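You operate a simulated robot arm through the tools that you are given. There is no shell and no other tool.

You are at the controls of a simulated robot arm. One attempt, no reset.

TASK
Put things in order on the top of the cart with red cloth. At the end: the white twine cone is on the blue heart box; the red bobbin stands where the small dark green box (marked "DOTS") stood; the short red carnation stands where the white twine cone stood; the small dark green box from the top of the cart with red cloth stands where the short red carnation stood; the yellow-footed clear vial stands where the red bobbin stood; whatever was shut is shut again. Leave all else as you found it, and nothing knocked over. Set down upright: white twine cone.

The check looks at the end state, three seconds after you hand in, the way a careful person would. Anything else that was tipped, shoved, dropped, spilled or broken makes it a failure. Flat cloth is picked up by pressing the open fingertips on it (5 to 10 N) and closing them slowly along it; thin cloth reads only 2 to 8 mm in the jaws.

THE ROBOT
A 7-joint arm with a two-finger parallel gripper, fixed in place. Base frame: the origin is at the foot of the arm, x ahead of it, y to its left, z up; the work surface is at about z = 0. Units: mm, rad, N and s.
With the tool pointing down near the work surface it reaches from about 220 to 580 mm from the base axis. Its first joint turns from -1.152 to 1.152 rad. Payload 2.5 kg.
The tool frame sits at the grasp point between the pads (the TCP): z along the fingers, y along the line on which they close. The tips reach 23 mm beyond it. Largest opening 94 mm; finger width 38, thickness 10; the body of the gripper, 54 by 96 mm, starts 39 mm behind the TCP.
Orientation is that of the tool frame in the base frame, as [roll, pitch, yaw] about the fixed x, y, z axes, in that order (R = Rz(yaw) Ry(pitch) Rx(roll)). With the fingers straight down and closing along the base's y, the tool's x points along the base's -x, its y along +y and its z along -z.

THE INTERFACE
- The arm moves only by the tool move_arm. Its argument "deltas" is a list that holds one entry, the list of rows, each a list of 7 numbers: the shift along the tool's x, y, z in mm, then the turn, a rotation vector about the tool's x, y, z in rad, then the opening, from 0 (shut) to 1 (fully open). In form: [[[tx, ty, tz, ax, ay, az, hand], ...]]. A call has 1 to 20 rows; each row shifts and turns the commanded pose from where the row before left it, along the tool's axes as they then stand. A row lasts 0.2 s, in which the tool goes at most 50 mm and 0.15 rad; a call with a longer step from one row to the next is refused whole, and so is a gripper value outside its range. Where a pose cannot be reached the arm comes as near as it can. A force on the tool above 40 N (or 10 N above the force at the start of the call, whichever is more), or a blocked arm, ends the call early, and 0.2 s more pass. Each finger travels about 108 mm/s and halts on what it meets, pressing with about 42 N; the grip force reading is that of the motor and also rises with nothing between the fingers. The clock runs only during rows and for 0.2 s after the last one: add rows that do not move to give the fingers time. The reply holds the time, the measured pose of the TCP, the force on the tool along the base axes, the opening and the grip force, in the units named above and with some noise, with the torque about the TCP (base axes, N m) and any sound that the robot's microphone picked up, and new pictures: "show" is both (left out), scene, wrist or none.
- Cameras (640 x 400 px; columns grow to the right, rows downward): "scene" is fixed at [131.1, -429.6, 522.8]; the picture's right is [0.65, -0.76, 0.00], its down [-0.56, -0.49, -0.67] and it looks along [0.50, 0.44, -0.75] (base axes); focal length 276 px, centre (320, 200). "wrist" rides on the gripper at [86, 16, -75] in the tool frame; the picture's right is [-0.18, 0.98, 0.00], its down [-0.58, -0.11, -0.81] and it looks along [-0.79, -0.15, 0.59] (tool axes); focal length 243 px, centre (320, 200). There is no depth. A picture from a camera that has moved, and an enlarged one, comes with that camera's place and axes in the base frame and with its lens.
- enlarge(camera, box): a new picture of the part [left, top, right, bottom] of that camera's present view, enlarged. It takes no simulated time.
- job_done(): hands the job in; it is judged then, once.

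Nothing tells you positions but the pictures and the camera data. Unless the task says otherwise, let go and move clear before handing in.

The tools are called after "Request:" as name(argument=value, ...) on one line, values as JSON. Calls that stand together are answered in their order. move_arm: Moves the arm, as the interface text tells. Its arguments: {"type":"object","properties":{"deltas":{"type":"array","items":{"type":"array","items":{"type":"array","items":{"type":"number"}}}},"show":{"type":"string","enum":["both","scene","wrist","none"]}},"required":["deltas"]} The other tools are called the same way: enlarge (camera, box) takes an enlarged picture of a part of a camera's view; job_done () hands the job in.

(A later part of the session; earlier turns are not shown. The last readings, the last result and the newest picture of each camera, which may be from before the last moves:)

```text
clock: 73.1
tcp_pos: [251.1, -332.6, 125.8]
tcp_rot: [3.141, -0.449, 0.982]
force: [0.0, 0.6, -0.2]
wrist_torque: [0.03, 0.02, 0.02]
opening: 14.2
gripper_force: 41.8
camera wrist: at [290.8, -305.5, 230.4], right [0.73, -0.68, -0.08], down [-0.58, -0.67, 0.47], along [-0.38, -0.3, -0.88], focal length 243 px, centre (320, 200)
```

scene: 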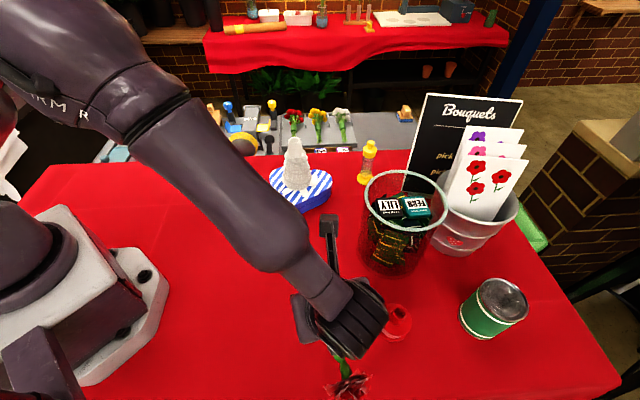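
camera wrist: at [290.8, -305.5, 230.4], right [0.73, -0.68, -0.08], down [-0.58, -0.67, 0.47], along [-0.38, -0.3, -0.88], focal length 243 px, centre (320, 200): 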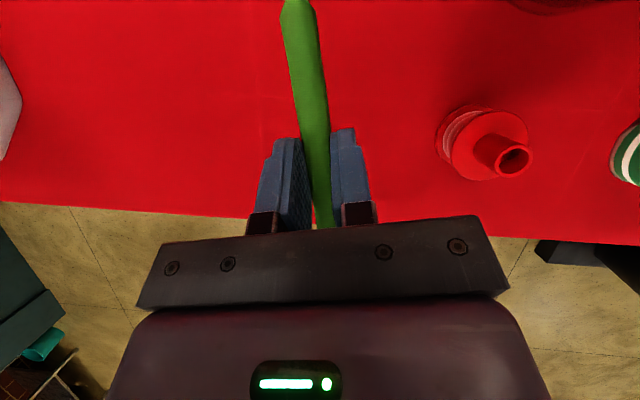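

It's held firmly. I'll raise it, bring the tool vertical and yaw toward the destination orientation.

Request:
move_arm(deltas=[[[15.7, 0, -32.4, 0, 0, 0, 0.05], [15.7, 0, -32.4, 0, 0, 0, 0.05], [15.7, 0, -32.4, 0, 0, 0, 0.05], [0, 0, 0, 0, -0.15, 0, 0.05], [0, 0, 0, 0, -0.15, 0, 0.05], [0, 0, 0, 0, -0.15, 0, 0.05], [0, 0, 0, 0, 0, -0.139, 0.05], [0, 0, 0, 0, 0, -0.139, 0.05], [0, 0, 0, 0, 0, -0.139, 0.05], [0, 0, 0, 0, 0, -0.139, 0.05], [0, 0, 0, 0, 0, -0.139, 0.05], [0, 0, 0, 0, 0, -0.139, 0.05], [0, 0, 0, 0, 0, -0.139, 0.05], [0, 0, 0, 0, 0, -0.139, 0.05], [0, 0, 0, 0, 0, -0.138, 0.05], [0, 0, 0, 0, 0, 0, 0.05]]])

```text
clock: 76.5
tcp_pos: [251.1, -332.5, 233.2]
tcp_rot: [-3.141, 0.0, 2.232]
force: [1.0, 0.4, 0.2]
wrist_torque: [0.03, 0.01, 0.03]
opening: 14.1
gripper_force: 42.1
camera wrist: at [212.3, -256.5, 308.2], right [0.89, 0.46, 0.0], down [0.27, -0.52, 0.81], along [0.37, -0.72, -0.59], focal length 243 px, centre (320, 200)
```

scene: 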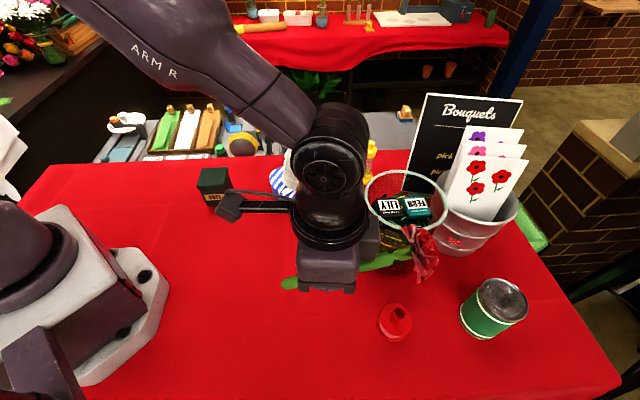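
wrist: 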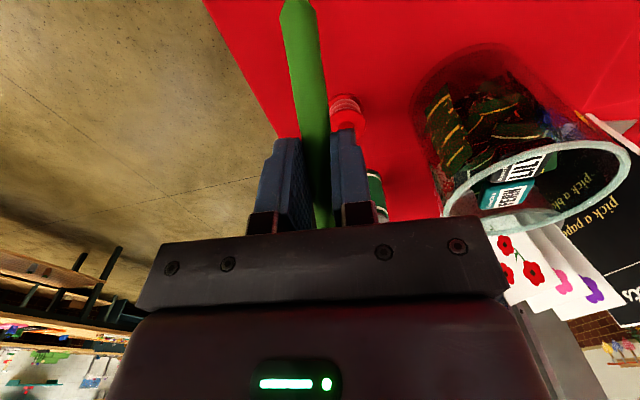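

Now I'll carry it across to above the cone spot.

Request:
move_arm(deltas=[[[20, 15, 0, 0, 0, 0, 0.05], [34.7, 25.9, 0, 0, 0, 0, 0.05], [34.7, 25.9, 0, 0, 0, 0, 0.05], [34.7, 25.9, 0, 0, 0, 0, 0.05], [34.7, 25.9, 0, 0, 0, 0, 0.05], [34.7, 25.9, 0, 0, 0, 0, 0.05], [34.7, 25.9, 0, 0, 0, 0, 0.05], [34.7, 25.9, 0, 0, 0, 0, 0.05], [34.7, 25.9, 0, 0, 0, 0, 0.05], [34.7, 25.9, 0, 0, 0, 0, 0.05], [34.7, 25.9, 0, 0, 0, 0, 0.05], [34.7, 25.9, 0, 0, 0, 0, 0.05], [15, 11, 0, 0, 0, 0, 0.05], [0, 0, 0, 0, 0, 0, 0.05]]])

```text
clock: 79.5
tcp_pos: [239.2, 187.3, 232.3]
tcp_rot: [3.14, 0.0, 2.233]
force: [-0.2, 0.8, 0.7]
wrist_torque: [0.03, 0.03, 0.0]
opening: 14.4
gripper_force: 42.0
camera wrist: at [199.3, 263.6, 308.3], right [0.89, 0.46, 0.0], down [0.27, -0.53, 0.81], along [0.37, -0.72, -0.59], focal length 243 px, centre (320, 200)
```

scene: 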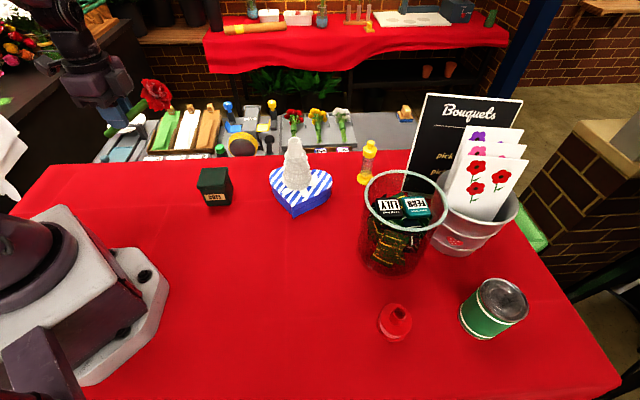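
wrist: 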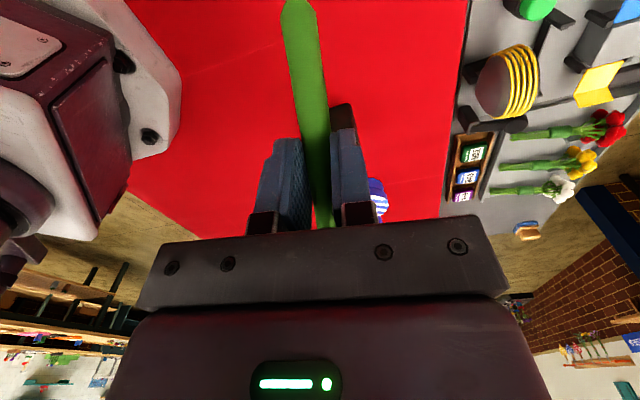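

Now I'll tilt the tool about 55° so the stem becomes vertical.

Request:
move_arm(deltas=[[[0, 0, 0, 0, -0.138, 0, 0.05], [0, 0, 0, 0, -0.138, 0, 0.05], [0, 0, 0, 0, -0.138, 0, 0.05], [0, 0, 0, 0, -0.138, 0, 0.05], [0, 0, 0, 0, -0.138, 0, 0.05], [0, 0, 0, 0, -0.138, 0, 0.05], [0, 0, 0, 0, -0.138, 0, 0.05], [0, 0, 0, 0, 0, 0, 0.05], [0, 0, 0, 0, 0, 0, 0.05]]])

Request:
enlarge(camera="scene", box=[60, 30, 260, 220])

Request:
enlarge(camera="wrist", box=[200, 0, 440, 230])

```text
clock: 81.5
tcp_pos: [239.5, 187.1, 234.0]
tcp_rot: [3.139, 0.966, 2.23]
force: [-0.4, 0.1, -0.9]
wrist_torque: [0.02, 0.04, 0.0]
opening: 14.2
gripper_force: 42.1
camera wrist: at [186.3, 282.9, 205.0], right [0.84, 0.52, 0.15], down [-0.29, 0.2, 0.94], along [0.46, -0.83, 0.32], focal length 243 px, centre (320, 200)
```

scene: 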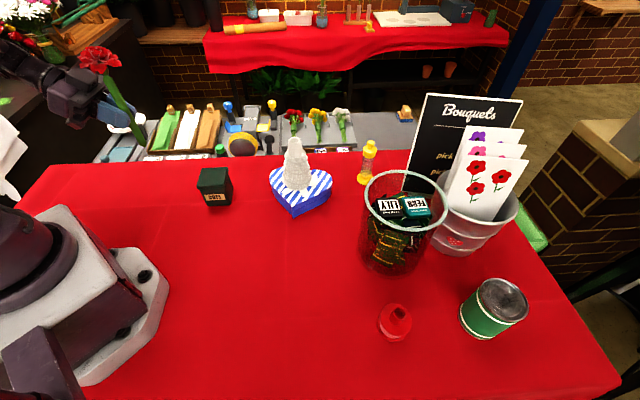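
wrist: 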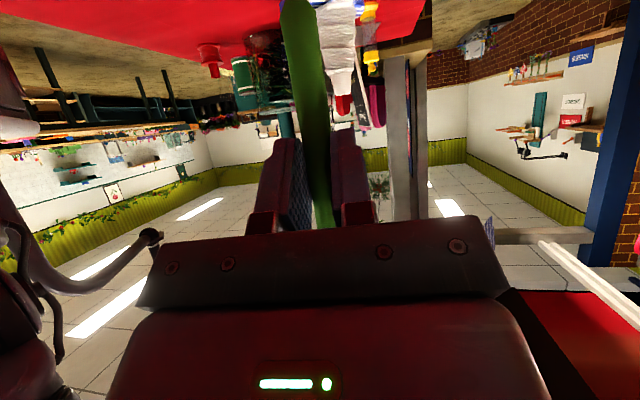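

```text
2.11 times, centred on (160, 125) of scene
camera zoom: at [131.1, -429.6, 522.8], right [0.65, -0.76, 0.0], down [-0.56, -0.49, -0.67], along [0.5, 0.44, -0.75], focal length 580 px, centre (657, 358)
```

zoom: 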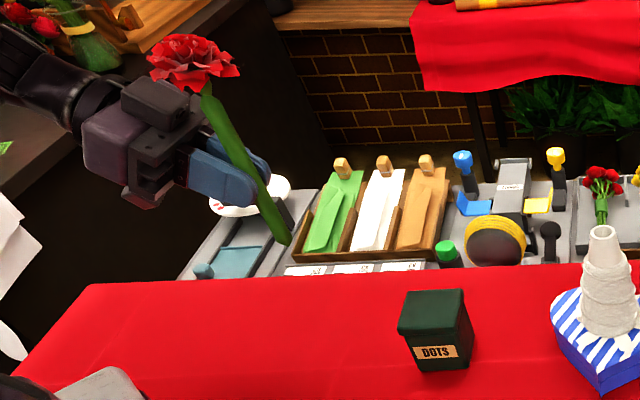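

```text
1.74 times, centred on (320, 115) of wrist
camera zoom: at [186.3, 282.9, 205.0], right [0.84, 0.52, 0.15], down [-0.29, 0.2, 0.94], along [0.46, -0.83, 0.32], focal length 422 px, centre (320, 348)
```

zoom: 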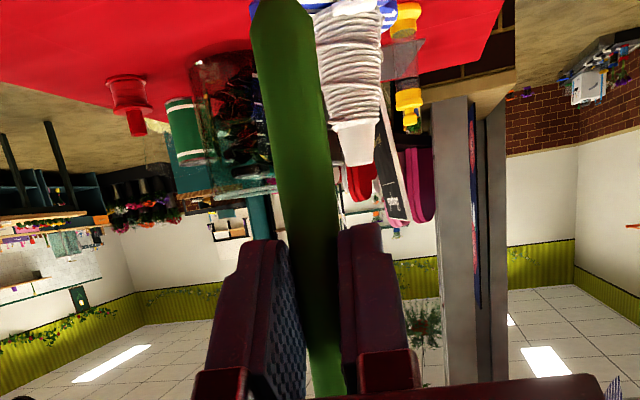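

The stem is close to vertical but leans forward a few degrees. I'll enlarge both views to measure the lean.

Request:
enlarge(camera="wrist", box=[260, 0, 360, 120])

Request:
enlarge(camera="wrist", box=[260, 110, 360, 230])

Request:
enlarge(camera="scene", box=[70, 35, 170, 155])

```text
3.33 times, centred on (310, 60) of wrist
camera zoom: at [186.3, 282.9, 205.0], right [0.84, 0.52, 0.15], down [-0.29, 0.2, 0.94], along [0.46, -0.83, 0.32], focal length 809 px, centre (353, 667)
```

zoom: 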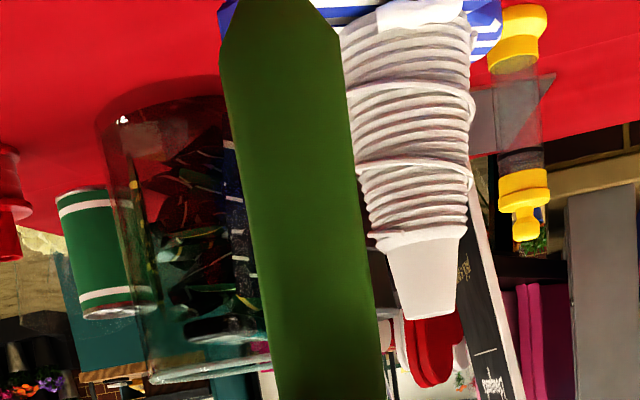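

```text
3.33 times, centred on (310, 170) of wrist
camera zoom: at [186.3, 282.9, 205.0], right [0.84, 0.52, 0.15], down [-0.29, 0.2, 0.94], along [0.46, -0.83, 0.32], focal length 809 px, centre (353, 300)
```

zoom: 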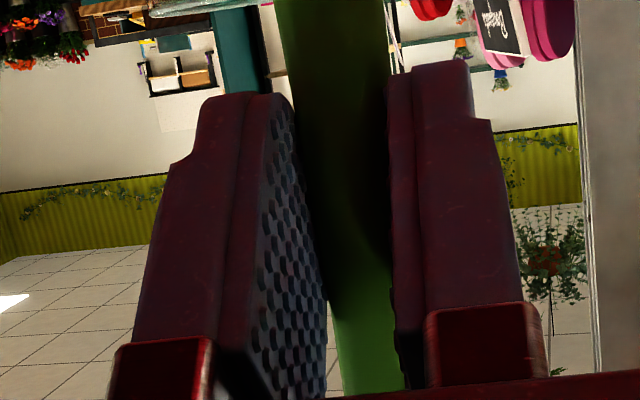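

```text
3.33 times, centred on (120, 95) of scene
camera zoom: at [131.1, -429.6, 522.8], right [0.65, -0.76, 0.0], down [-0.56, -0.49, -0.67], along [0.5, 0.44, -0.75], focal length 919 px, centre (987, 550)
```

zoom: 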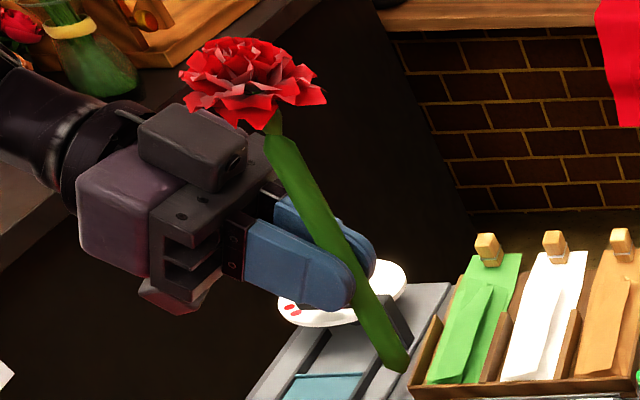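

Projecting onto the finger plane, the stem leans 3.8° forward with no sideways lean. I'll tilt 0.067 rad more and shift so the stem is over the cone's old spot.

Request:
move_arm(deltas=[[[0, 0, 0, 0, -0.067, 0, 0.05], [7, 0.3, -11.7, 0, 0, 0, 0.05], [0, 0, 0, 0, 0, 0, 0.05], [0, 0, 0, 0, 0, 0, 0.05]]], show="scene")

Request:
enlarge(camera="scene", box=[70, 35, 170, 155])

Request:
enlarge(camera="wrist", box=[260, 0, 360, 120])

```text
clock: 82.5
tcp_pos: [231.6, 196.5, 233.2]
tcp_rot: [3.14, 1.035, 2.232]
force: [0.4, 0.3, -0.7]
wrist_torque: [-0.01, -0.02, 0.0]
opening: 14.3
gripper_force: 41.7
```

scene: 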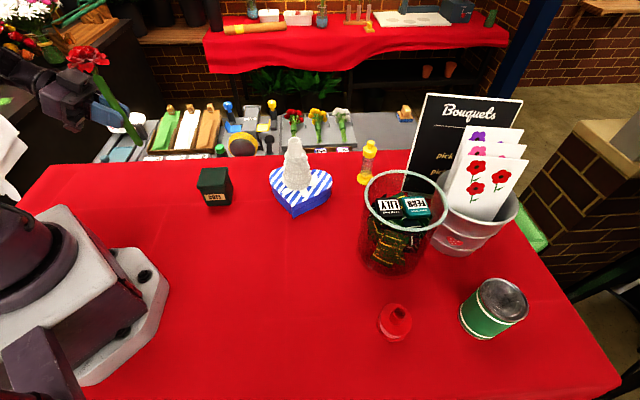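

```text
3.33 times, centred on (120, 95) of scene
camera zoom: at [131.1, -429.6, 522.8], right [0.65, -0.76, 0.0], down [-0.56, -0.49, -0.67], along [0.5, 0.44, -0.75], focal length 919 px, centre (987, 550)
```

zoom: 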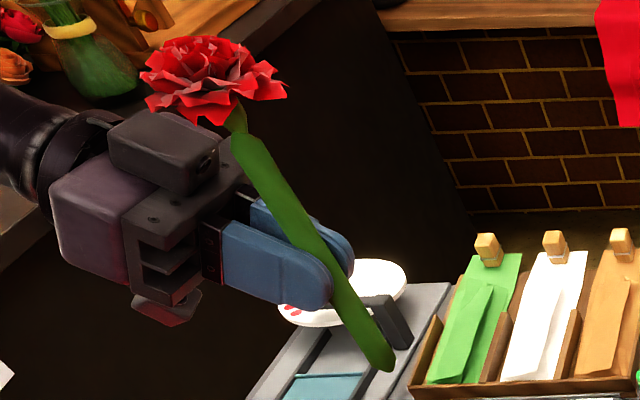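

```text
3.33 times, centred on (310, 60) of wrist
camera zoom: at [179.3, 291.6, 197.3], right [0.83, 0.53, 0.16], down [-0.33, 0.24, 0.91], along [0.44, -0.81, 0.38], focal length 809 px, centre (353, 667)
```

zoom: 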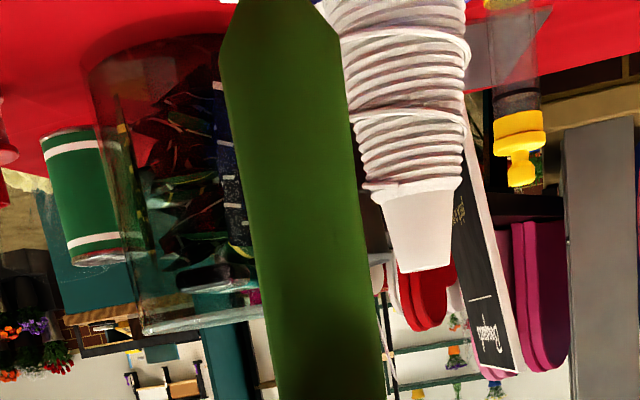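

Now the stem follows the vertical vanishing line closely. A finer zoom to confirm before lowering.

Request:
enlarge(camera="scene", box=[85, 65, 145, 155])

```text
4.44 times, centred on (115, 110) of scene
camera zoom: at [131.1, -429.6, 522.8], right [0.65, -0.76, 0.0], down [-0.56, -0.49, -0.67], along [0.5, 0.44, -0.75], focal length 1225 px, centre (1231, 600)
```

zoom: 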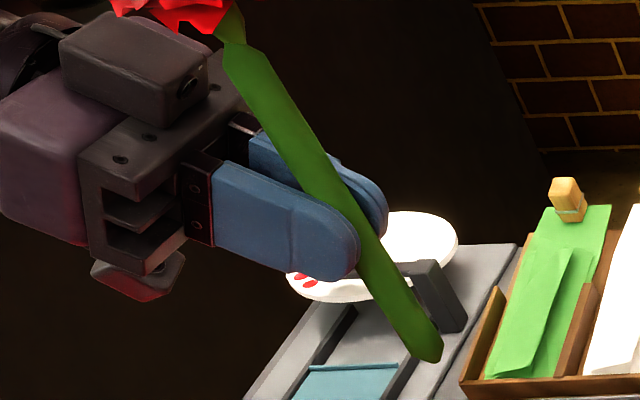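

Request:
enlarge(camera="scene", box=[96, 68, 126, 88])

Request:
enlarge(camera="scene", box=[112, 125, 142, 145])

```text
16.00 times, centred on (111, 78) of scene
camera zoom: at [131.1, -429.6, 522.8], right [0.65, -0.76, 0.0], down [-0.56, -0.49, -0.67], along [0.5, 0.44, -0.75], focal length 4409 px, centre (3664, 2152)
```

zoom: 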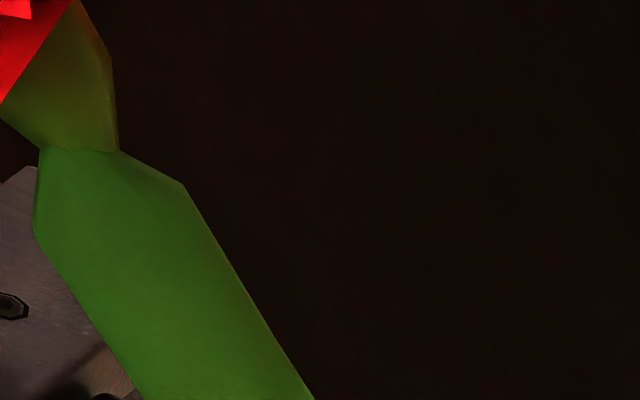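

```text
16.00 times, centred on (127, 135) of scene
camera zoom: at [131.1, -429.6, 522.8], right [0.65, -0.76, 0.0], down [-0.56, -0.49, -0.67], along [0.5, 0.44, -0.75], focal length 4409 px, centre (3408, 1240)
```

zoom: 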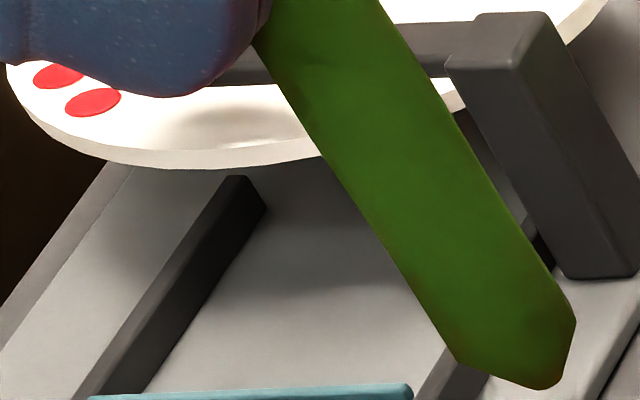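

I need the sideways lean precisely too, so I'll zoom the wrist view on the stem at two places.

Request:
enlarge(camera="wrist", box=[275, 5, 335, 45])

Request:
enlarge(camera="wrist", box=[280, 95, 340, 135])

Request:
enlarge(camera="wrist", box=[290, 190, 350, 230])

```text
10.00 times, centred on (305, 25) of wrist
camera zoom: at [179.3, 291.6, 197.3], right [0.83, 0.53, 0.16], down [-0.33, 0.24, 0.91], along [0.44, -0.81, 0.38], focal length 2426 px, centre (470, 1950)
```

zoom: 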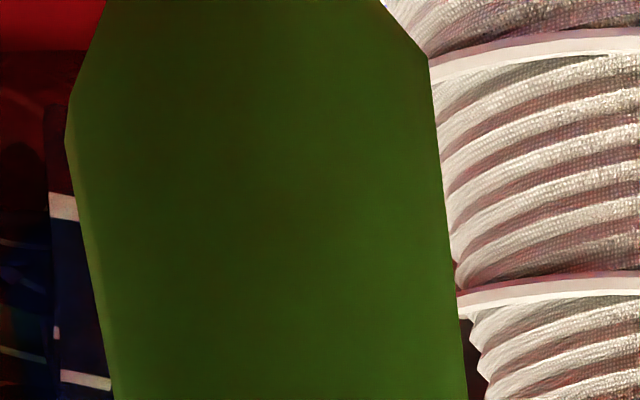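

```text
10.00 times, centred on (310, 115) of wrist
camera zoom: at [179.3, 291.6, 197.3], right [0.83, 0.53, 0.16], down [-0.33, 0.24, 0.91], along [0.44, -0.81, 0.38], focal length 2426 px, centre (420, 1050)
```

zoom: 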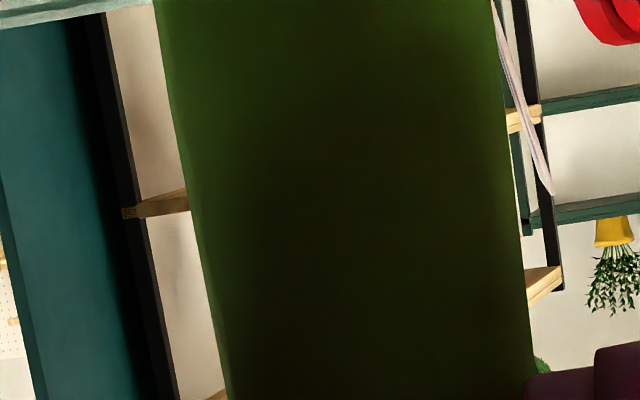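

```text
10.00 times, centred on (320, 210) of wrist
camera zoom: at [179.3, 291.6, 197.3], right [0.83, 0.53, 0.16], down [-0.33, 0.24, 0.91], along [0.44, -0.81, 0.38], focal length 2426 px, centre (320, 100)
```

zoom: 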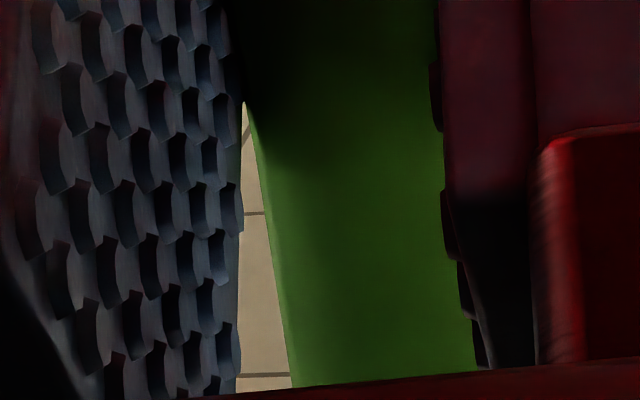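

The sideways lean is nil and the fine measurement shows about 2° backward lean, so I'll reduce the tilt by 0.035 rad and re-check.

Request:
move_arm(deltas=[[[0, 0, 0, 0, 0.035, 0, 0.05], [1.35, 1.2, -2.1, 0, 0, 0, 0.05], [0, 0, 0, 0, 0, 0, 0.05], [0, 0, 0, 0, 0, 0, 0.05]]], show="scene")

Request:
enlarge(camera="scene", box=[96, 68, 126, 88])

Request:
enlarge(camera="scene", box=[112, 125, 142, 145])

```text
clock: 83.5
tcp_pos: [231.2, 200.4, 234.0]
tcp_rot: [3.14, 0.999, 2.231]
force: [0.4, -0.4, -0.3]
wrist_torque: [-0.01, -0.01, 0.0]
opening: 14.3
gripper_force: 42.6
```

scene: 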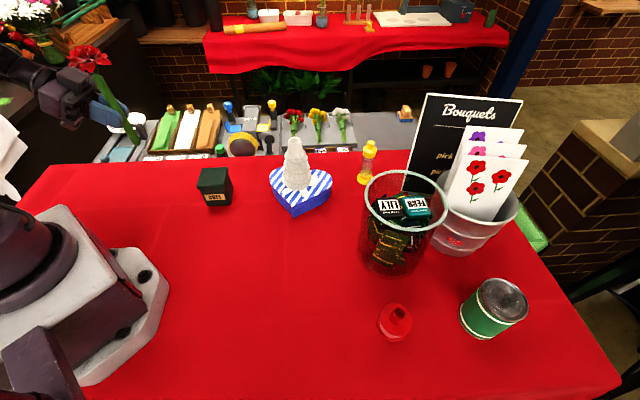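

```text
16.00 times, centred on (111, 78) of scene
camera zoom: at [131.1, -429.6, 522.8], right [0.65, -0.76, 0.0], down [-0.56, -0.49, -0.67], along [0.5, 0.44, -0.75], focal length 4409 px, centre (3664, 2152)
```

zoom: 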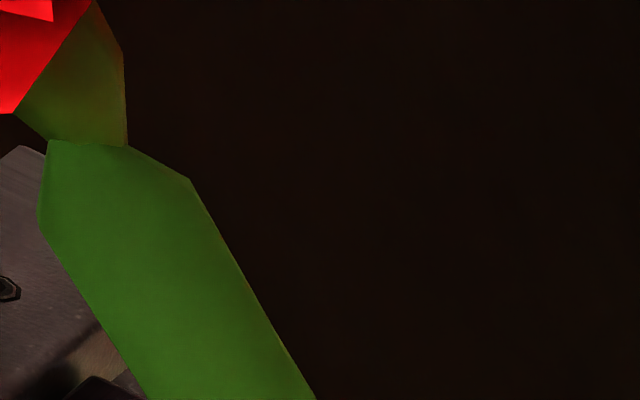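

```text
16.00 times, centred on (127, 135) of scene
camera zoom: at [131.1, -429.6, 522.8], right [0.65, -0.76, 0.0], down [-0.56, -0.49, -0.67], along [0.5, 0.44, -0.75], focal length 4409 px, centre (3408, 1240)
```

zoom: 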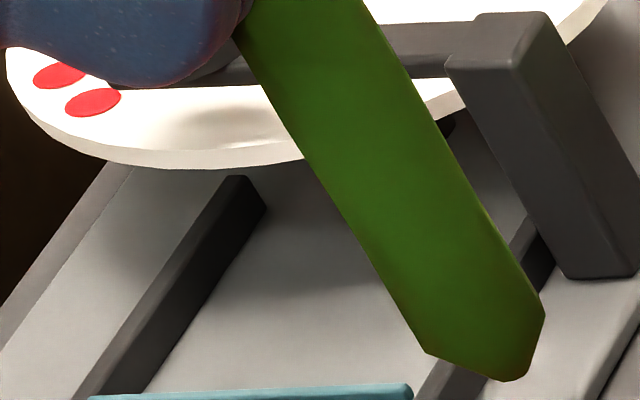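

The stem is now vertical to within about 0.2°, and its axis is at (241,187). I'll descend to just above the table.

Request:
move_arm(deltas=[[[25.2, 0, 16.2, 0, 0, 0, 0.05], [30.3, 0, 19.5, 0, 0, 0, 0.05], [30.3, 0, 19.5, 0, 0, 0, 0.05], [21, 0, 13.5, 0, 0, 0, 0.05], [10.1, 0, 6.5, 0, 0, 0, 0.05], [0, 0, 0, 0, 0, 0, 0.05]]])

Request:
enlarge(camera="scene", box=[100, 90, 220, 220])

```text
clock: 84.9
tcp_pos: [231.4, 199.3, 93.7]
tcp_rot: [3.138, 0.999, 2.231]
force: [0.6, 0.0, 0.1]
wrist_torque: [0.05, 0.03, 0.01]
opening: 14.5
gripper_force: 42.2
camera wrist: at [178.5, 295.1, 62.5], right [0.84, 0.53, 0.16], down [-0.31, 0.22, 0.93], along [0.45, -0.82, 0.35], focal length 243 px, centre (320, 200)
```

scene: 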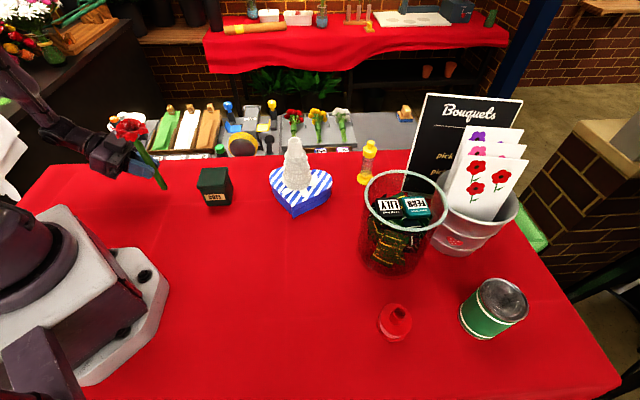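
wrist: 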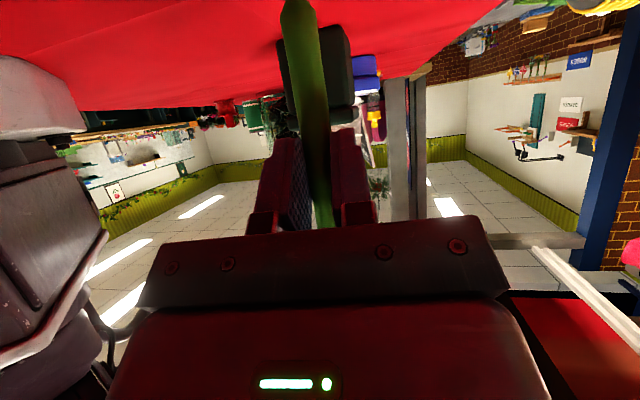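

```text
3.08 times, centred on (160, 155) of scene
camera zoom: at [131.1, -429.6, 522.8], right [0.65, -0.76, 0.0], down [-0.56, -0.49, -0.67], along [0.5, 0.44, -0.75], focal length 848 px, centre (812, 338)
```

zoom: 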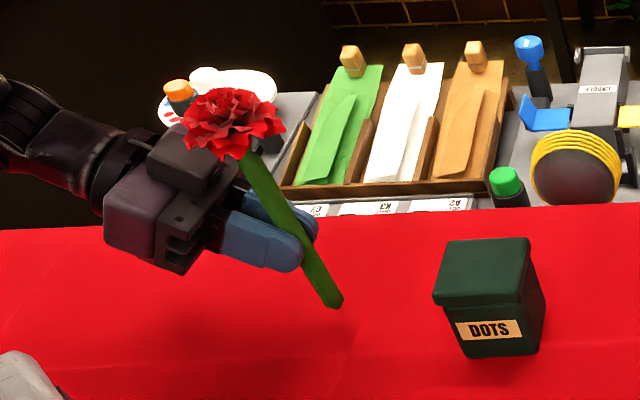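

About 11 mm to go. I'll lower in small steps, watching the force.

Request:
move_arm(deltas=[[[3.4, 0, 2.2, 0, 0, 0, 0.05], [2.5, 0, 1.6, 0, 0, 0, 0.05], [0.84, 0, 0.54, 0, 0, 0, 0.05], [0, 0, 0, 0, 0, 0, 0.05]]], show="none")

```text
clock: 85.9
tcp_pos: [231.7, 200.8, 87.5]
tcp_rot: [3.14, 0.998, 2.231]
force: [0.2, -1.1, -0.4]
wrist_torque: [0.0, 0.01, -0.02]
opening: 14.1
gripper_force: 42.4
```

Request:
move_arm(deltas=[[[0.84, 0, 0.54, 0, 0, 0, 0.05], [0.84, 0, 0.54, 0, 0, 0, 0.05], [0, 0, 0, 0, 0, 0, 0.05]]], show="none")

```text
clock: 86.7
tcp_pos: [231.0, 201.5, 84.3]
tcp_rot: [3.141, 0.997, 2.231]
force: [-0.6, 0.1, 0.3]
wrist_torque: [-0.03, -0.01, 0.0]
opening: 14.0
gripper_force: 42.0
```

Request:
move_arm(deltas=[[[0.84, 0, 0.54, 0, 0, 0, 0.05], [0, 0, 0, 0, 0, 0, 0.05]]], show="none")

Request:
move_arm(deltas=[[[0.84, 0, 0.54, 0, 0, 0, 0.05], [0, 0, 0, 0, 0, 0, 0.05]]], show="none")

```text
clock: 87.3
tcp_pos: [233.0, 199.8, 83.4]
tcp_rot: [3.14, 0.997, 2.23]
force: [0.1, 0.7, -1.3]
wrist_torque: [0.0, -0.02, 0.01]
opening: 14.3
gripper_force: 41.8
```

```text
clock: 87.9
tcp_pos: [231.1, 201.2, 82.1]
tcp_rot: [3.14, 1.001, 2.231]
force: [-0.3, 0.5, 0.2]
wrist_torque: [0.0, 0.0, -0.03]
opening: 14.3
gripper_force: 42.1
```

Request:
move_arm(deltas=[[[0.84, 0, 0.54, 0, 0, 0, 0.05], [0, 0, 0, 0, 0, 0, 0.05]]], show="none")

Request:
enlarge(camera="scene", box=[145, 165, 185, 195])

Request:
enlarge(camera="wrist", box=[260, 0, 350, 60])

```text
clock: 88.5
tcp_pos: [230.7, 200.8, 81.7]
tcp_rot: [3.141, 1.0, 2.231]
force: [0.3, 0.9, -0.1]
wrist_torque: [0.02, 0.03, 0.01]
opening: 14.0
gripper_force: 42.5
```

```text
13.33 times, centred on (165, 180) of scene
camera zoom: at [131.1, -429.6, 522.8], right [0.65, -0.76, 0.0], down [-0.56, -0.49, -0.67], along [0.5, 0.44, -0.75], focal length 3674 px, centre (2387, 467)
```

zoom: 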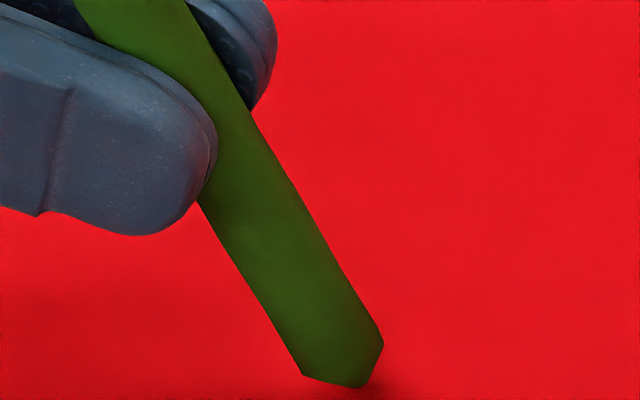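

```text
6.67 times, centred on (305, 30) of wrist
camera zoom: at [178.3, 295.5, 49.4], right [0.84, 0.53, 0.16], down [-0.31, 0.22, 0.93], along [0.45, -0.82, 0.35], focal length 1618 px, centre (420, 1333)
```

zoom: 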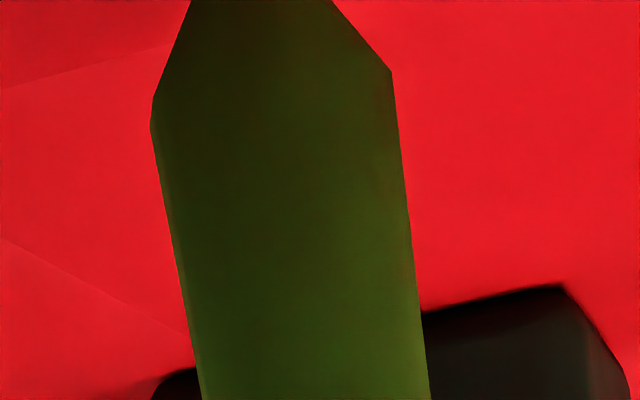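

Request:
move_arm(deltas=[[[0.6, 0, 0.4, 0, 0, 0, 0.05], [0, 0, 0, 0, 0, 0, 0.05]]], show="none")

Request:
move_arm(deltas=[[[0.6, 0, 0.4, 0, 0, 0, 0.05], [0, 0, 0, 0, 0, 0, 0.05]]], show="none")

```text
clock: 89.1
tcp_pos: [231.2, 201.1, 80.7]
tcp_rot: [3.14, 0.999, 2.23]
force: [0.8, 0.2, -1.1]
wrist_torque: [-0.01, 0.0, 0.0]
opening: 14.3
gripper_force: 42.7
```

```text
clock: 89.7
tcp_pos: [231.9, 199.9, 79.3]
tcp_rot: [3.14, 0.998, 2.233]
force: [1.0, -0.4, -0.3]
wrist_torque: [0.0, 0.0, 0.0]
opening: 14.3
gripper_force: 42.0
```

Request:
move_arm(deltas=[[[0.6, 0, 0.4, 0, 0, 0, 0.05], [0, 0, 0, 0, 0, 0, 0.05]]], show="none")

Request:
move_arm(deltas=[[[0.6, 0, 0.4, 0, 0, 0, 0.05], [0, 0, 0, 0, 0, 0, 0.05]]], show="none")

```text
clock: 90.3
tcp_pos: [230.5, 200.1, 77.9]
tcp_rot: [3.141, 0.998, 2.231]
force: [0.5, -0.6, -0.9]
wrist_torque: [0.0, -0.01, 0.01]
opening: 14.3
gripper_force: 41.9
```

```text
clock: 90.9
tcp_pos: [231.1, 201.5, 78.7]
tcp_rot: [3.139, 0.998, 2.232]
force: [-0.5, -0.2, -0.1]
wrist_torque: [-0.01, 0.01, 0.0]
opening: 14.2
gripper_force: 42.2
```

Request:
move_arm(deltas=[[[0.6, 0, 0.4, 0, 0, 0, 0.05], [0, 0, 0, 0, 0, 0, 0.05]]], show="none")

Request:
move_arm(deltas=[[[0.6, 0, 0.4, 0, 0, 0, 0.05], [0, 0, 0, 0, 0, 0, 0.05]]], show="none")

Request:
enlarge(camera="scene", box=[145, 165, 185, 195])

```text
clock: 91.5
tcp_pos: [232.4, 199.6, 77.8]
tcp_rot: [3.139, 0.998, 2.231]
force: [1.0, -0.4, -0.3]
wrist_torque: [-0.03, 0.03, 0.0]
opening: 14.1
gripper_force: 42.3
```

```text
clock: 92.1
tcp_pos: [231.8, 199.0, 76.4]
tcp_rot: [3.139, 0.999, 2.23]
force: [-0.1, -0.6, -0.6]
wrist_torque: [0.0, 0.02, 0.01]
opening: 14.5
gripper_force: 41.4
```

```text
13.33 times, centred on (165, 180) of scene
camera zoom: at [131.1, -429.6, 522.8], right [0.65, -0.76, 0.0], down [-0.56, -0.49, -0.67], along [0.5, 0.44, -0.75], focal length 3674 px, centre (2387, 467)
```

zoom: 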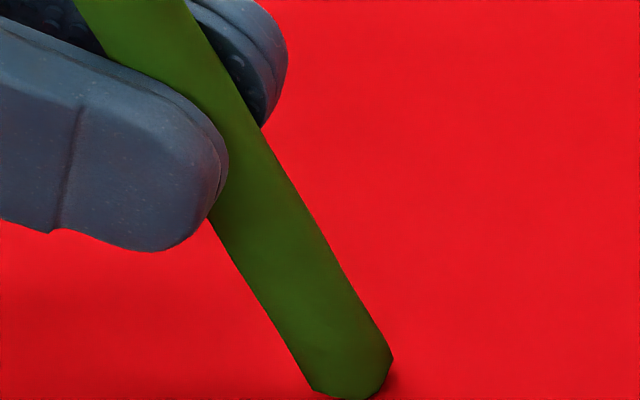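

Request:
move_arm(deltas=[[[0.6, 0, 0.4, 0, 0, 0, 0.05], [0, 0, 0, 0, 0, 0, 0.05]]], show="none")

Request:
move_arm(deltas=[[[0.6, 0, 0.4, 0, 0, 0, 0.05], [0, 0, 0, 0, 0, 0, 0.05]]], show="none")

Request:
enlarge(camera="scene", box=[145, 170, 185, 200])

```text
clock: 92.7
tcp_pos: [232.4, 199.1, 76.5]
tcp_rot: [3.14, 0.999, 2.231]
force: [0.5, -0.9, -0.7]
wrist_torque: [0.02, -0.02, -0.01]
opening: 14.2
gripper_force: 42.4
```

```text
clock: 93.3
tcp_pos: [230.9, 199.5, 76.5]
tcp_rot: [3.14, 0.998, 2.231]
force: [-1.0, -0.8, 0.4]
wrist_torque: [0.02, 0.02, 0.01]
opening: 14.1
gripper_force: 41.5
```

```text
13.33 times, centred on (165, 185) of scene
camera zoom: at [131.1, -429.6, 522.8], right [0.65, -0.76, 0.0], down [-0.56, -0.49, -0.67], along [0.5, 0.44, -0.75], focal length 3674 px, centre (2387, 400)
```

zoom: 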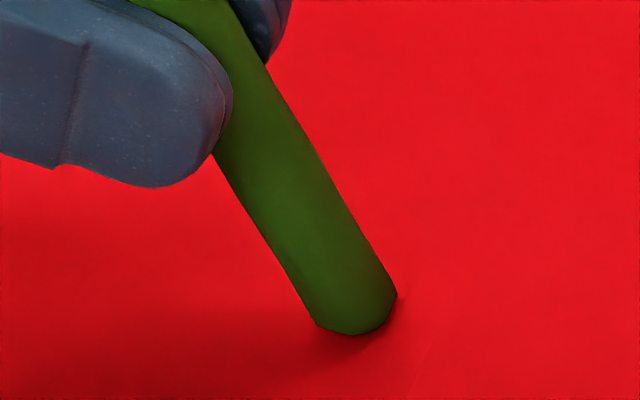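

Request:
move_arm(deltas=[[[0.6, 0, 0.4, 0, 0, 0, 0.05], [0, 0, 0, 0, 0, 0, 0.05]]], show="none")

Request:
move_arm(deltas=[[[0.6, 0, 0.4, 0, 0, 0, 0.05], [0, 0, 0, 0, 0, 0, 0.05]]], show="none")

Request:
enlarge(camera="scene", box=[145, 170, 185, 200])

```text
clock: 93.9
tcp_pos: [231.8, 200.8, 74.3]
tcp_rot: [3.141, 0.999, 2.23]
force: [-0.5, -0.6, -0.8]
wrist_torque: [0.0, 0.01, 0.02]
opening: 14.3
gripper_force: 41.8
```

```text
clock: 94.5
tcp_pos: [232.4, 199.6, 73.9]
tcp_rot: [3.14, 0.998, 2.232]
force: [-0.3, -1.7, 0.1]
wrist_torque: [0.01, 0.01, -0.03]
opening: 14.1
gripper_force: 42.1
```

```text
13.33 times, centred on (165, 185) of scene
camera zoom: at [131.1, -429.6, 522.8], right [0.65, -0.76, 0.0], down [-0.56, -0.49, -0.67], along [0.5, 0.44, -0.75], focal length 3674 px, centre (2387, 400)
```

zoom: 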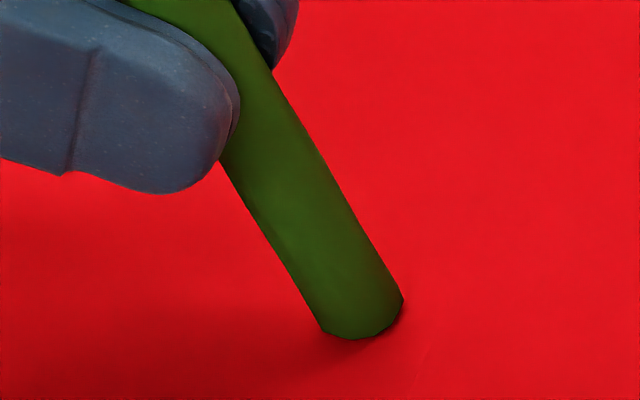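

Request:
move_arm(deltas=[[[0.6, 0, 0.4, 0, 0, 0, 0.05], [0, 0, 0, 0, 0, 0, 0.05]]], show="none")

Request:
move_arm(deltas=[[[0.6, 0, 0.4, 0, 0, 0, 0.05], [0, 0, 0, 0, 0, 0, 0.05]]], show="none")

Request:
enlarge(camera="scene", box=[145, 170, 185, 200])

```text
clock: 95.1
tcp_pos: [233.2, 200.7, 73.5]
tcp_rot: [3.14, 0.997, 2.231]
force: [-0.1, -0.9, -0.9]
wrist_torque: [0.01, 0.0, -0.02]
opening: 14.1
gripper_force: 42.2
```

```text
clock: 95.7
tcp_pos: [232.4, 199.0, 72.9]
tcp_rot: [3.14, 0.998, 2.229]
force: [0.0, 0.4, -0.5]
wrist_torque: [-0.02, 0.01, -0.03]
opening: 14.0
gripper_force: 41.9
```

```text
13.33 times, centred on (165, 185) of scene
camera zoom: at [131.1, -429.6, 522.8], right [0.65, -0.76, 0.0], down [-0.56, -0.49, -0.67], along [0.5, 0.44, -0.75], focal length 3674 px, centre (2387, 400)
```

zoom: 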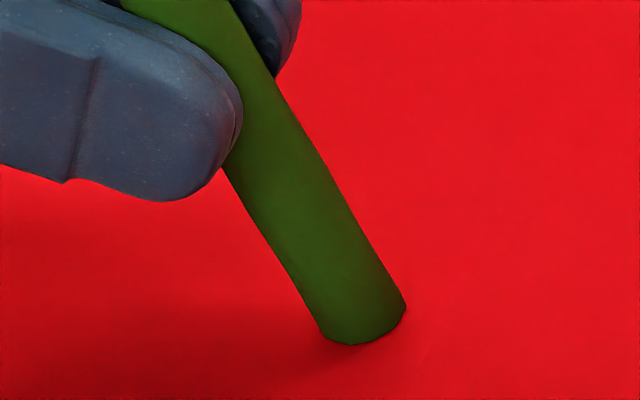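

Request:
move_arm(deltas=[[[0.6, 0, 0.4, 0, 0, 0, 0.05], [0, 0, 0, 0, 0, 0, 0.05]]], show="none")

Request:
move_arm(deltas=[[[0.6, 0, 0.4, 0, 0, 0, 0.05], [0, 0, 0, 0, 0, 0, 0.05]]], show="none")

```text
clock: 96.3
tcp_pos: [232.6, 199.9, 71.8]
tcp_rot: [3.141, 0.998, 2.231]
force: [-1.0, -0.2, 0.0]
wrist_torque: [0.03, -0.01, 0.05]
opening: 14.1
gripper_force: 42.0
```

```text
clock: 96.9
tcp_pos: [231.5, 199.4, 71.5]
tcp_rot: [3.14, 1.0, 2.232]
force: [0.1, -0.1, 1.0]
wrist_torque: [-0.04, -0.01, 0.0]
opening: 14.1
gripper_force: 41.7
```

Request:
move_arm(deltas=[[[0.6, 0, 0.4, 0, 0, 0, 0.05], [0, 0, 0, 0, 0, 0, 0.05]]], show="none")

Request:
enlarge(camera="scene", box=[145, 170, 185, 200])

```text
clock: 97.5
tcp_pos: [232.4, 200.2, 72.4]
tcp_rot: [3.139, 0.998, 2.23]
force: [1.2, 0.1, 2.1]
wrist_torque: [-0.03, -0.14, 0.05]
opening: 14.2
gripper_force: 42.5
```

```text
13.33 times, centred on (165, 185) of scene
camera zoom: at [131.1, -429.7, 522.8], right [0.65, -0.76, 0.0], down [-0.56, -0.49, -0.67], along [0.5, 0.44, -0.75], focal length 3674 px, centre (2387, 400)
```

zoom: 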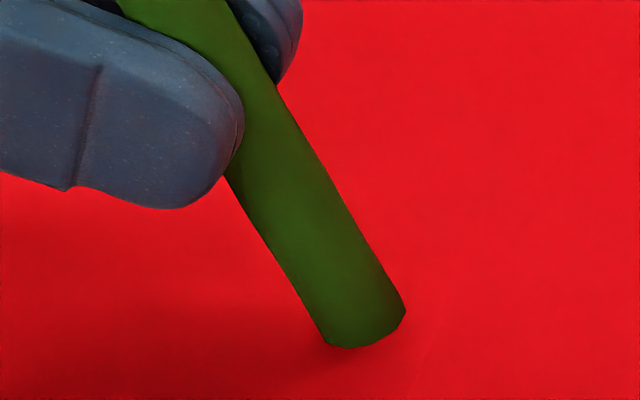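

Contact has begun (about 2 N). One more small step for a light press, then a very slow release.

Request:
move_arm(deltas=[[[0.35, 0, 0.22, 0, 0, 0, 0.05], [0, 0, 0, 0, 0, 0, 0.05]]], show="none")

Request:
enlarge(camera="scene", box=[110, 115, 170, 195])

Request:
enlarge(camera="wrist", box=[260, 0, 360, 120])

```text
clock: 98.1
tcp_pos: [232.1, 200.5, 71.1]
tcp_rot: [3.136, 1.0, 2.232]
force: [-1.3, 2.3, 11.6]
wrist_torque: [0.01, 0.01, -0.01]
opening: 14.4
gripper_force: 42.0
```

```text
5.00 times, centred on (140, 155) of scene
camera zoom: at [131.0, -429.7, 522.8], right [0.65, -0.76, 0.0], down [-0.56, -0.49, -0.67], along [0.5, 0.44, -0.75], focal length 1378 px, centre (1220, 425)
```

zoom: 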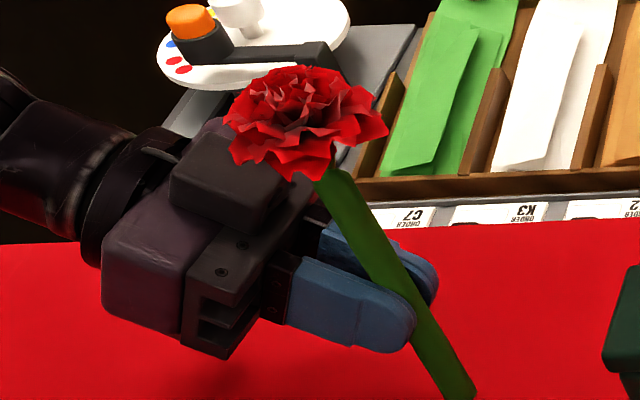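

```text
3.33 times, centred on (310, 60) of wrist
camera zoom: at [178.5, 295.4, 38.7], right [0.84, 0.53, 0.16], down [-0.31, 0.22, 0.92], along [0.45, -0.82, 0.35], focal length 809 px, centre (353, 667)
```

zoom: 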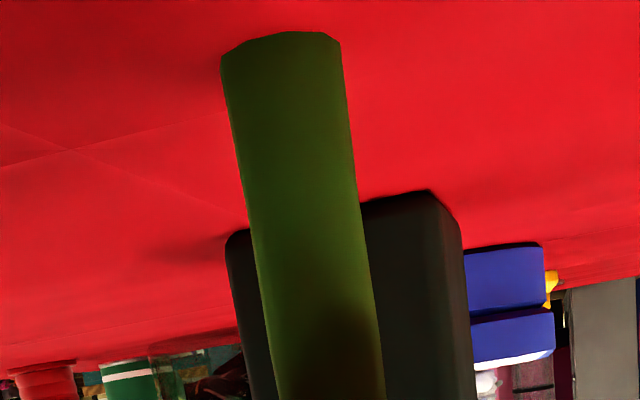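

Pressing 11 N is more than needed. I'll ease up slightly, then open very slowly.

Request:
move_arm(deltas=[[[-0.25, 0, -0.16, 0, 0, 0, 0.05], [0, 0, 0, 0, 0, 0, 0.05], [0, 0, 0, 0, 0, 0, 0.05]]], show="none")

```text
clock: 98.9
tcp_pos: [232.3, 200.0, 71.0]
tcp_rot: [-3.141, 1.0, 2.229]
force: [-2.3, 1.2, 19.3]
wrist_torque: [-0.11, 0.04, -0.01]
opening: 14.4
gripper_force: 41.9
```

Request:
move_arm(deltas=[[[-0.42, 0, -0.27, 0, 0, 0, 0.05], [0, 0, 0, 0, 0, 0, 0.05], [0, 0, 0, 0, 0, 0, 0.05]]], show="none")

```text
clock: 99.7
tcp_pos: [231.2, 199.7, 71.4]
tcp_rot: [3.141, 0.998, 2.232]
force: [1.4, -0.9, 4.1]
wrist_torque: [-0.15, -0.17, -0.03]
opening: 14.2
gripper_force: 42.0
```

Contact is now about 4 N. I'll open slowly by fractions of a millimetre.

Request:
move_arm(deltas=[[[0, 0, 0, 0, 0, 0, 0.14], [0, 0, 0, 0, 0, 0, 0.148], [0, 0, 0, 0, 0, 0, 0.152], [0, 0, 0, 0, 0, 0, 0.156], [0, 0, 0, 0, 0, 0, 0.16], [0, 0, 0, 0, 0, 0, 0.164], [0, 0, 0, 0, 0, 0, 0.168], [0, 0, 0, 0, 0, 0, 0.172], [0, 0, 0, 0, 0, 0, 0.172], [0, 0, 0, 0, 0, 0, 0.172]]])

Request:
enlarge(camera="scene", box=[110, 115, 170, 195])

Request:
enlarge(camera="wrist", box=[260, 0, 360, 120])

```text
clock: 101.9
tcp_pos: [230.6, 199.3, 71.1]
tcp_rot: [3.141, 0.998, 2.231]
force: [-1.0, 0.9, -0.1]
wrist_torque: [-0.03, 0.01, 0.01]
opening: 16.2
gripper_force: 0.1
camera wrist: at [178.3, 295.7, 39.1], right [0.84, 0.53, 0.16], down [-0.31, 0.22, 0.93], along [0.45, -0.82, 0.35], focal length 243 px, centre (320, 200)
```

scene: 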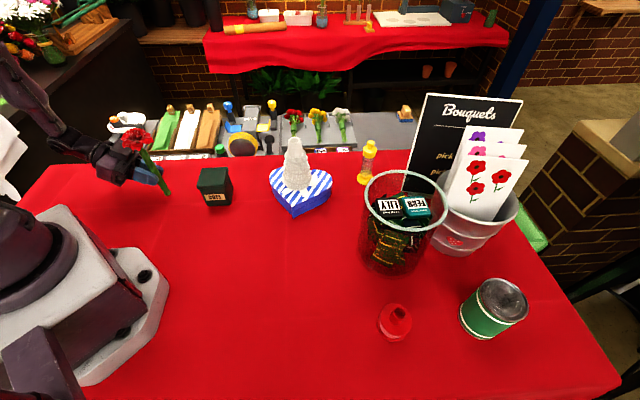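
wrist: 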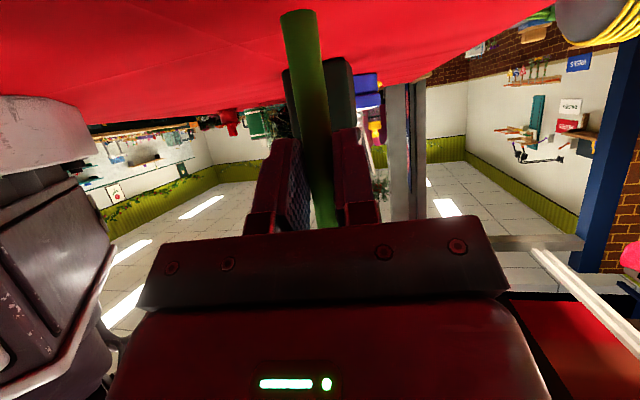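

```text
5.00 times, centred on (140, 155) of scene
camera zoom: at [131.1, -429.6, 522.8], right [0.65, -0.76, 0.0], down [-0.56, -0.49, -0.67], along [0.5, 0.44, -0.75], focal length 1378 px, centre (1220, 425)
```

zoom: 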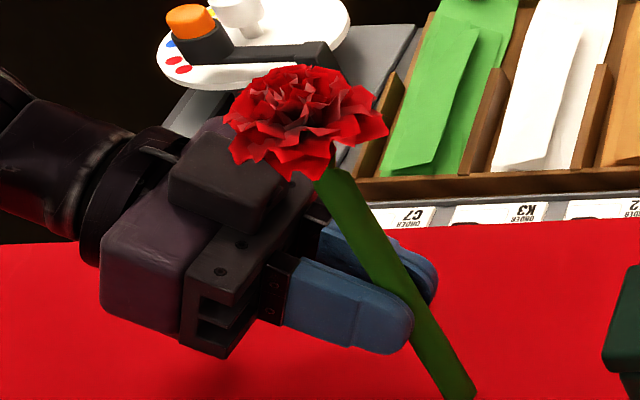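

```text
3.33 times, centred on (310, 60) of wrist
camera zoom: at [178.3, 295.7, 39.1], right [0.84, 0.53, 0.16], down [-0.31, 0.22, 0.93], along [0.45, -0.82, 0.35], focal length 809 px, centre (353, 667)
```

zoom: 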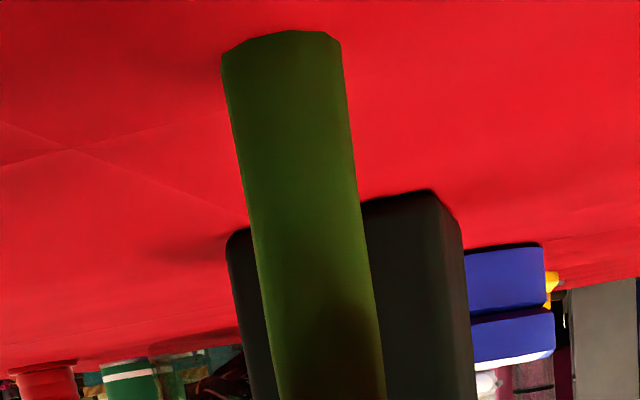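

The grip is released and the carnation stays standing on its own. I'll open wider and back straight out along the tool axis.

Request:
move_arm(deltas=[[[0, 0, 0, 0, 0, 0, 0.2], [0, 0, 0, 0, 0, 0, 0.25], [0, 0, 0, 0, 0, 0, 0.32], [0, 0, 0, 0, 0, 0, 0.4], [0, 0, 0, 0, 0, 0, 0.5], [0, 0, -4, 0, 0, 0, 0.5], [0, 0, -8, 0, 0, 0, 0.5], [0, 0, -12, 0, 0, 0, 0.5], [0, 0, -16, 0, 0, 0, 0.5], [0, 0, 0, 0, 0, 0, 0.5]]])

Request:
enlarge(camera="scene", box=[80, 100, 200, 220])

```text
clock: 104.1
tcp_pos: [210.9, 227.8, 94.1]
tcp_rot: [3.138, 1.001, 2.232]
force: [-0.2, -0.4, -1.1]
wrist_torque: [-0.03, -0.02, -0.01]
opening: 47.0
gripper_force: 0.0
camera wrist: at [157.8, 322.9, 61.6], right [0.84, 0.53, 0.16], down [-0.31, 0.22, 0.93], along [0.45, -0.82, 0.35], focal length 243 px, centre (320, 200)
```

scene: 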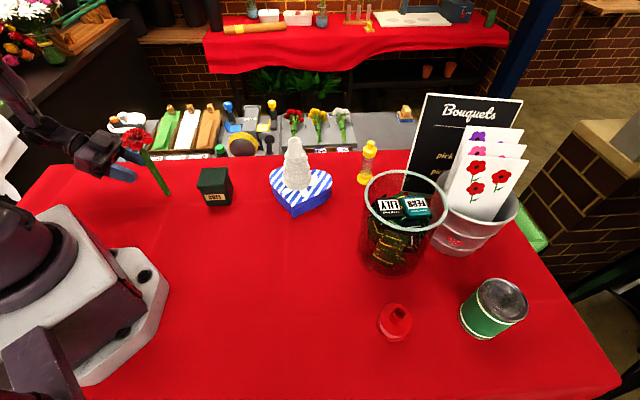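
wrist: 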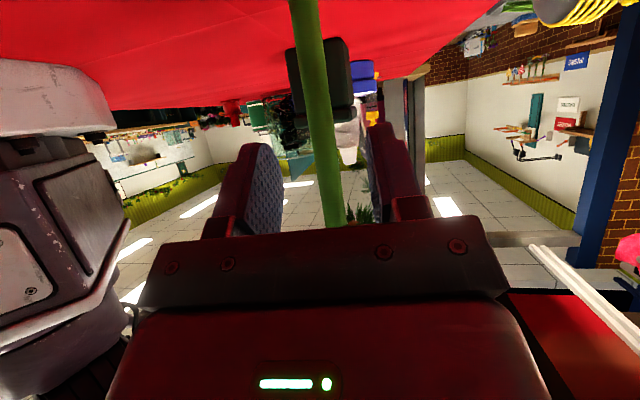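

```text
3.33 times, centred on (140, 160) of scene
camera zoom: at [131.1, -429.6, 522.8], right [0.65, -0.76, 0.0], down [-0.56, -0.49, -0.67], along [0.5, 0.44, -0.75], focal length 919 px, centre (920, 333)
```

zoom: 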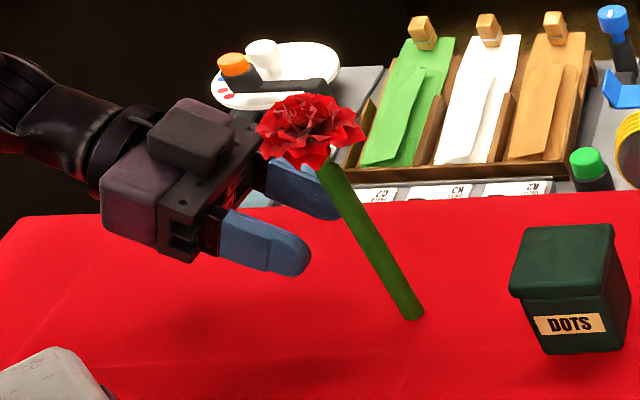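

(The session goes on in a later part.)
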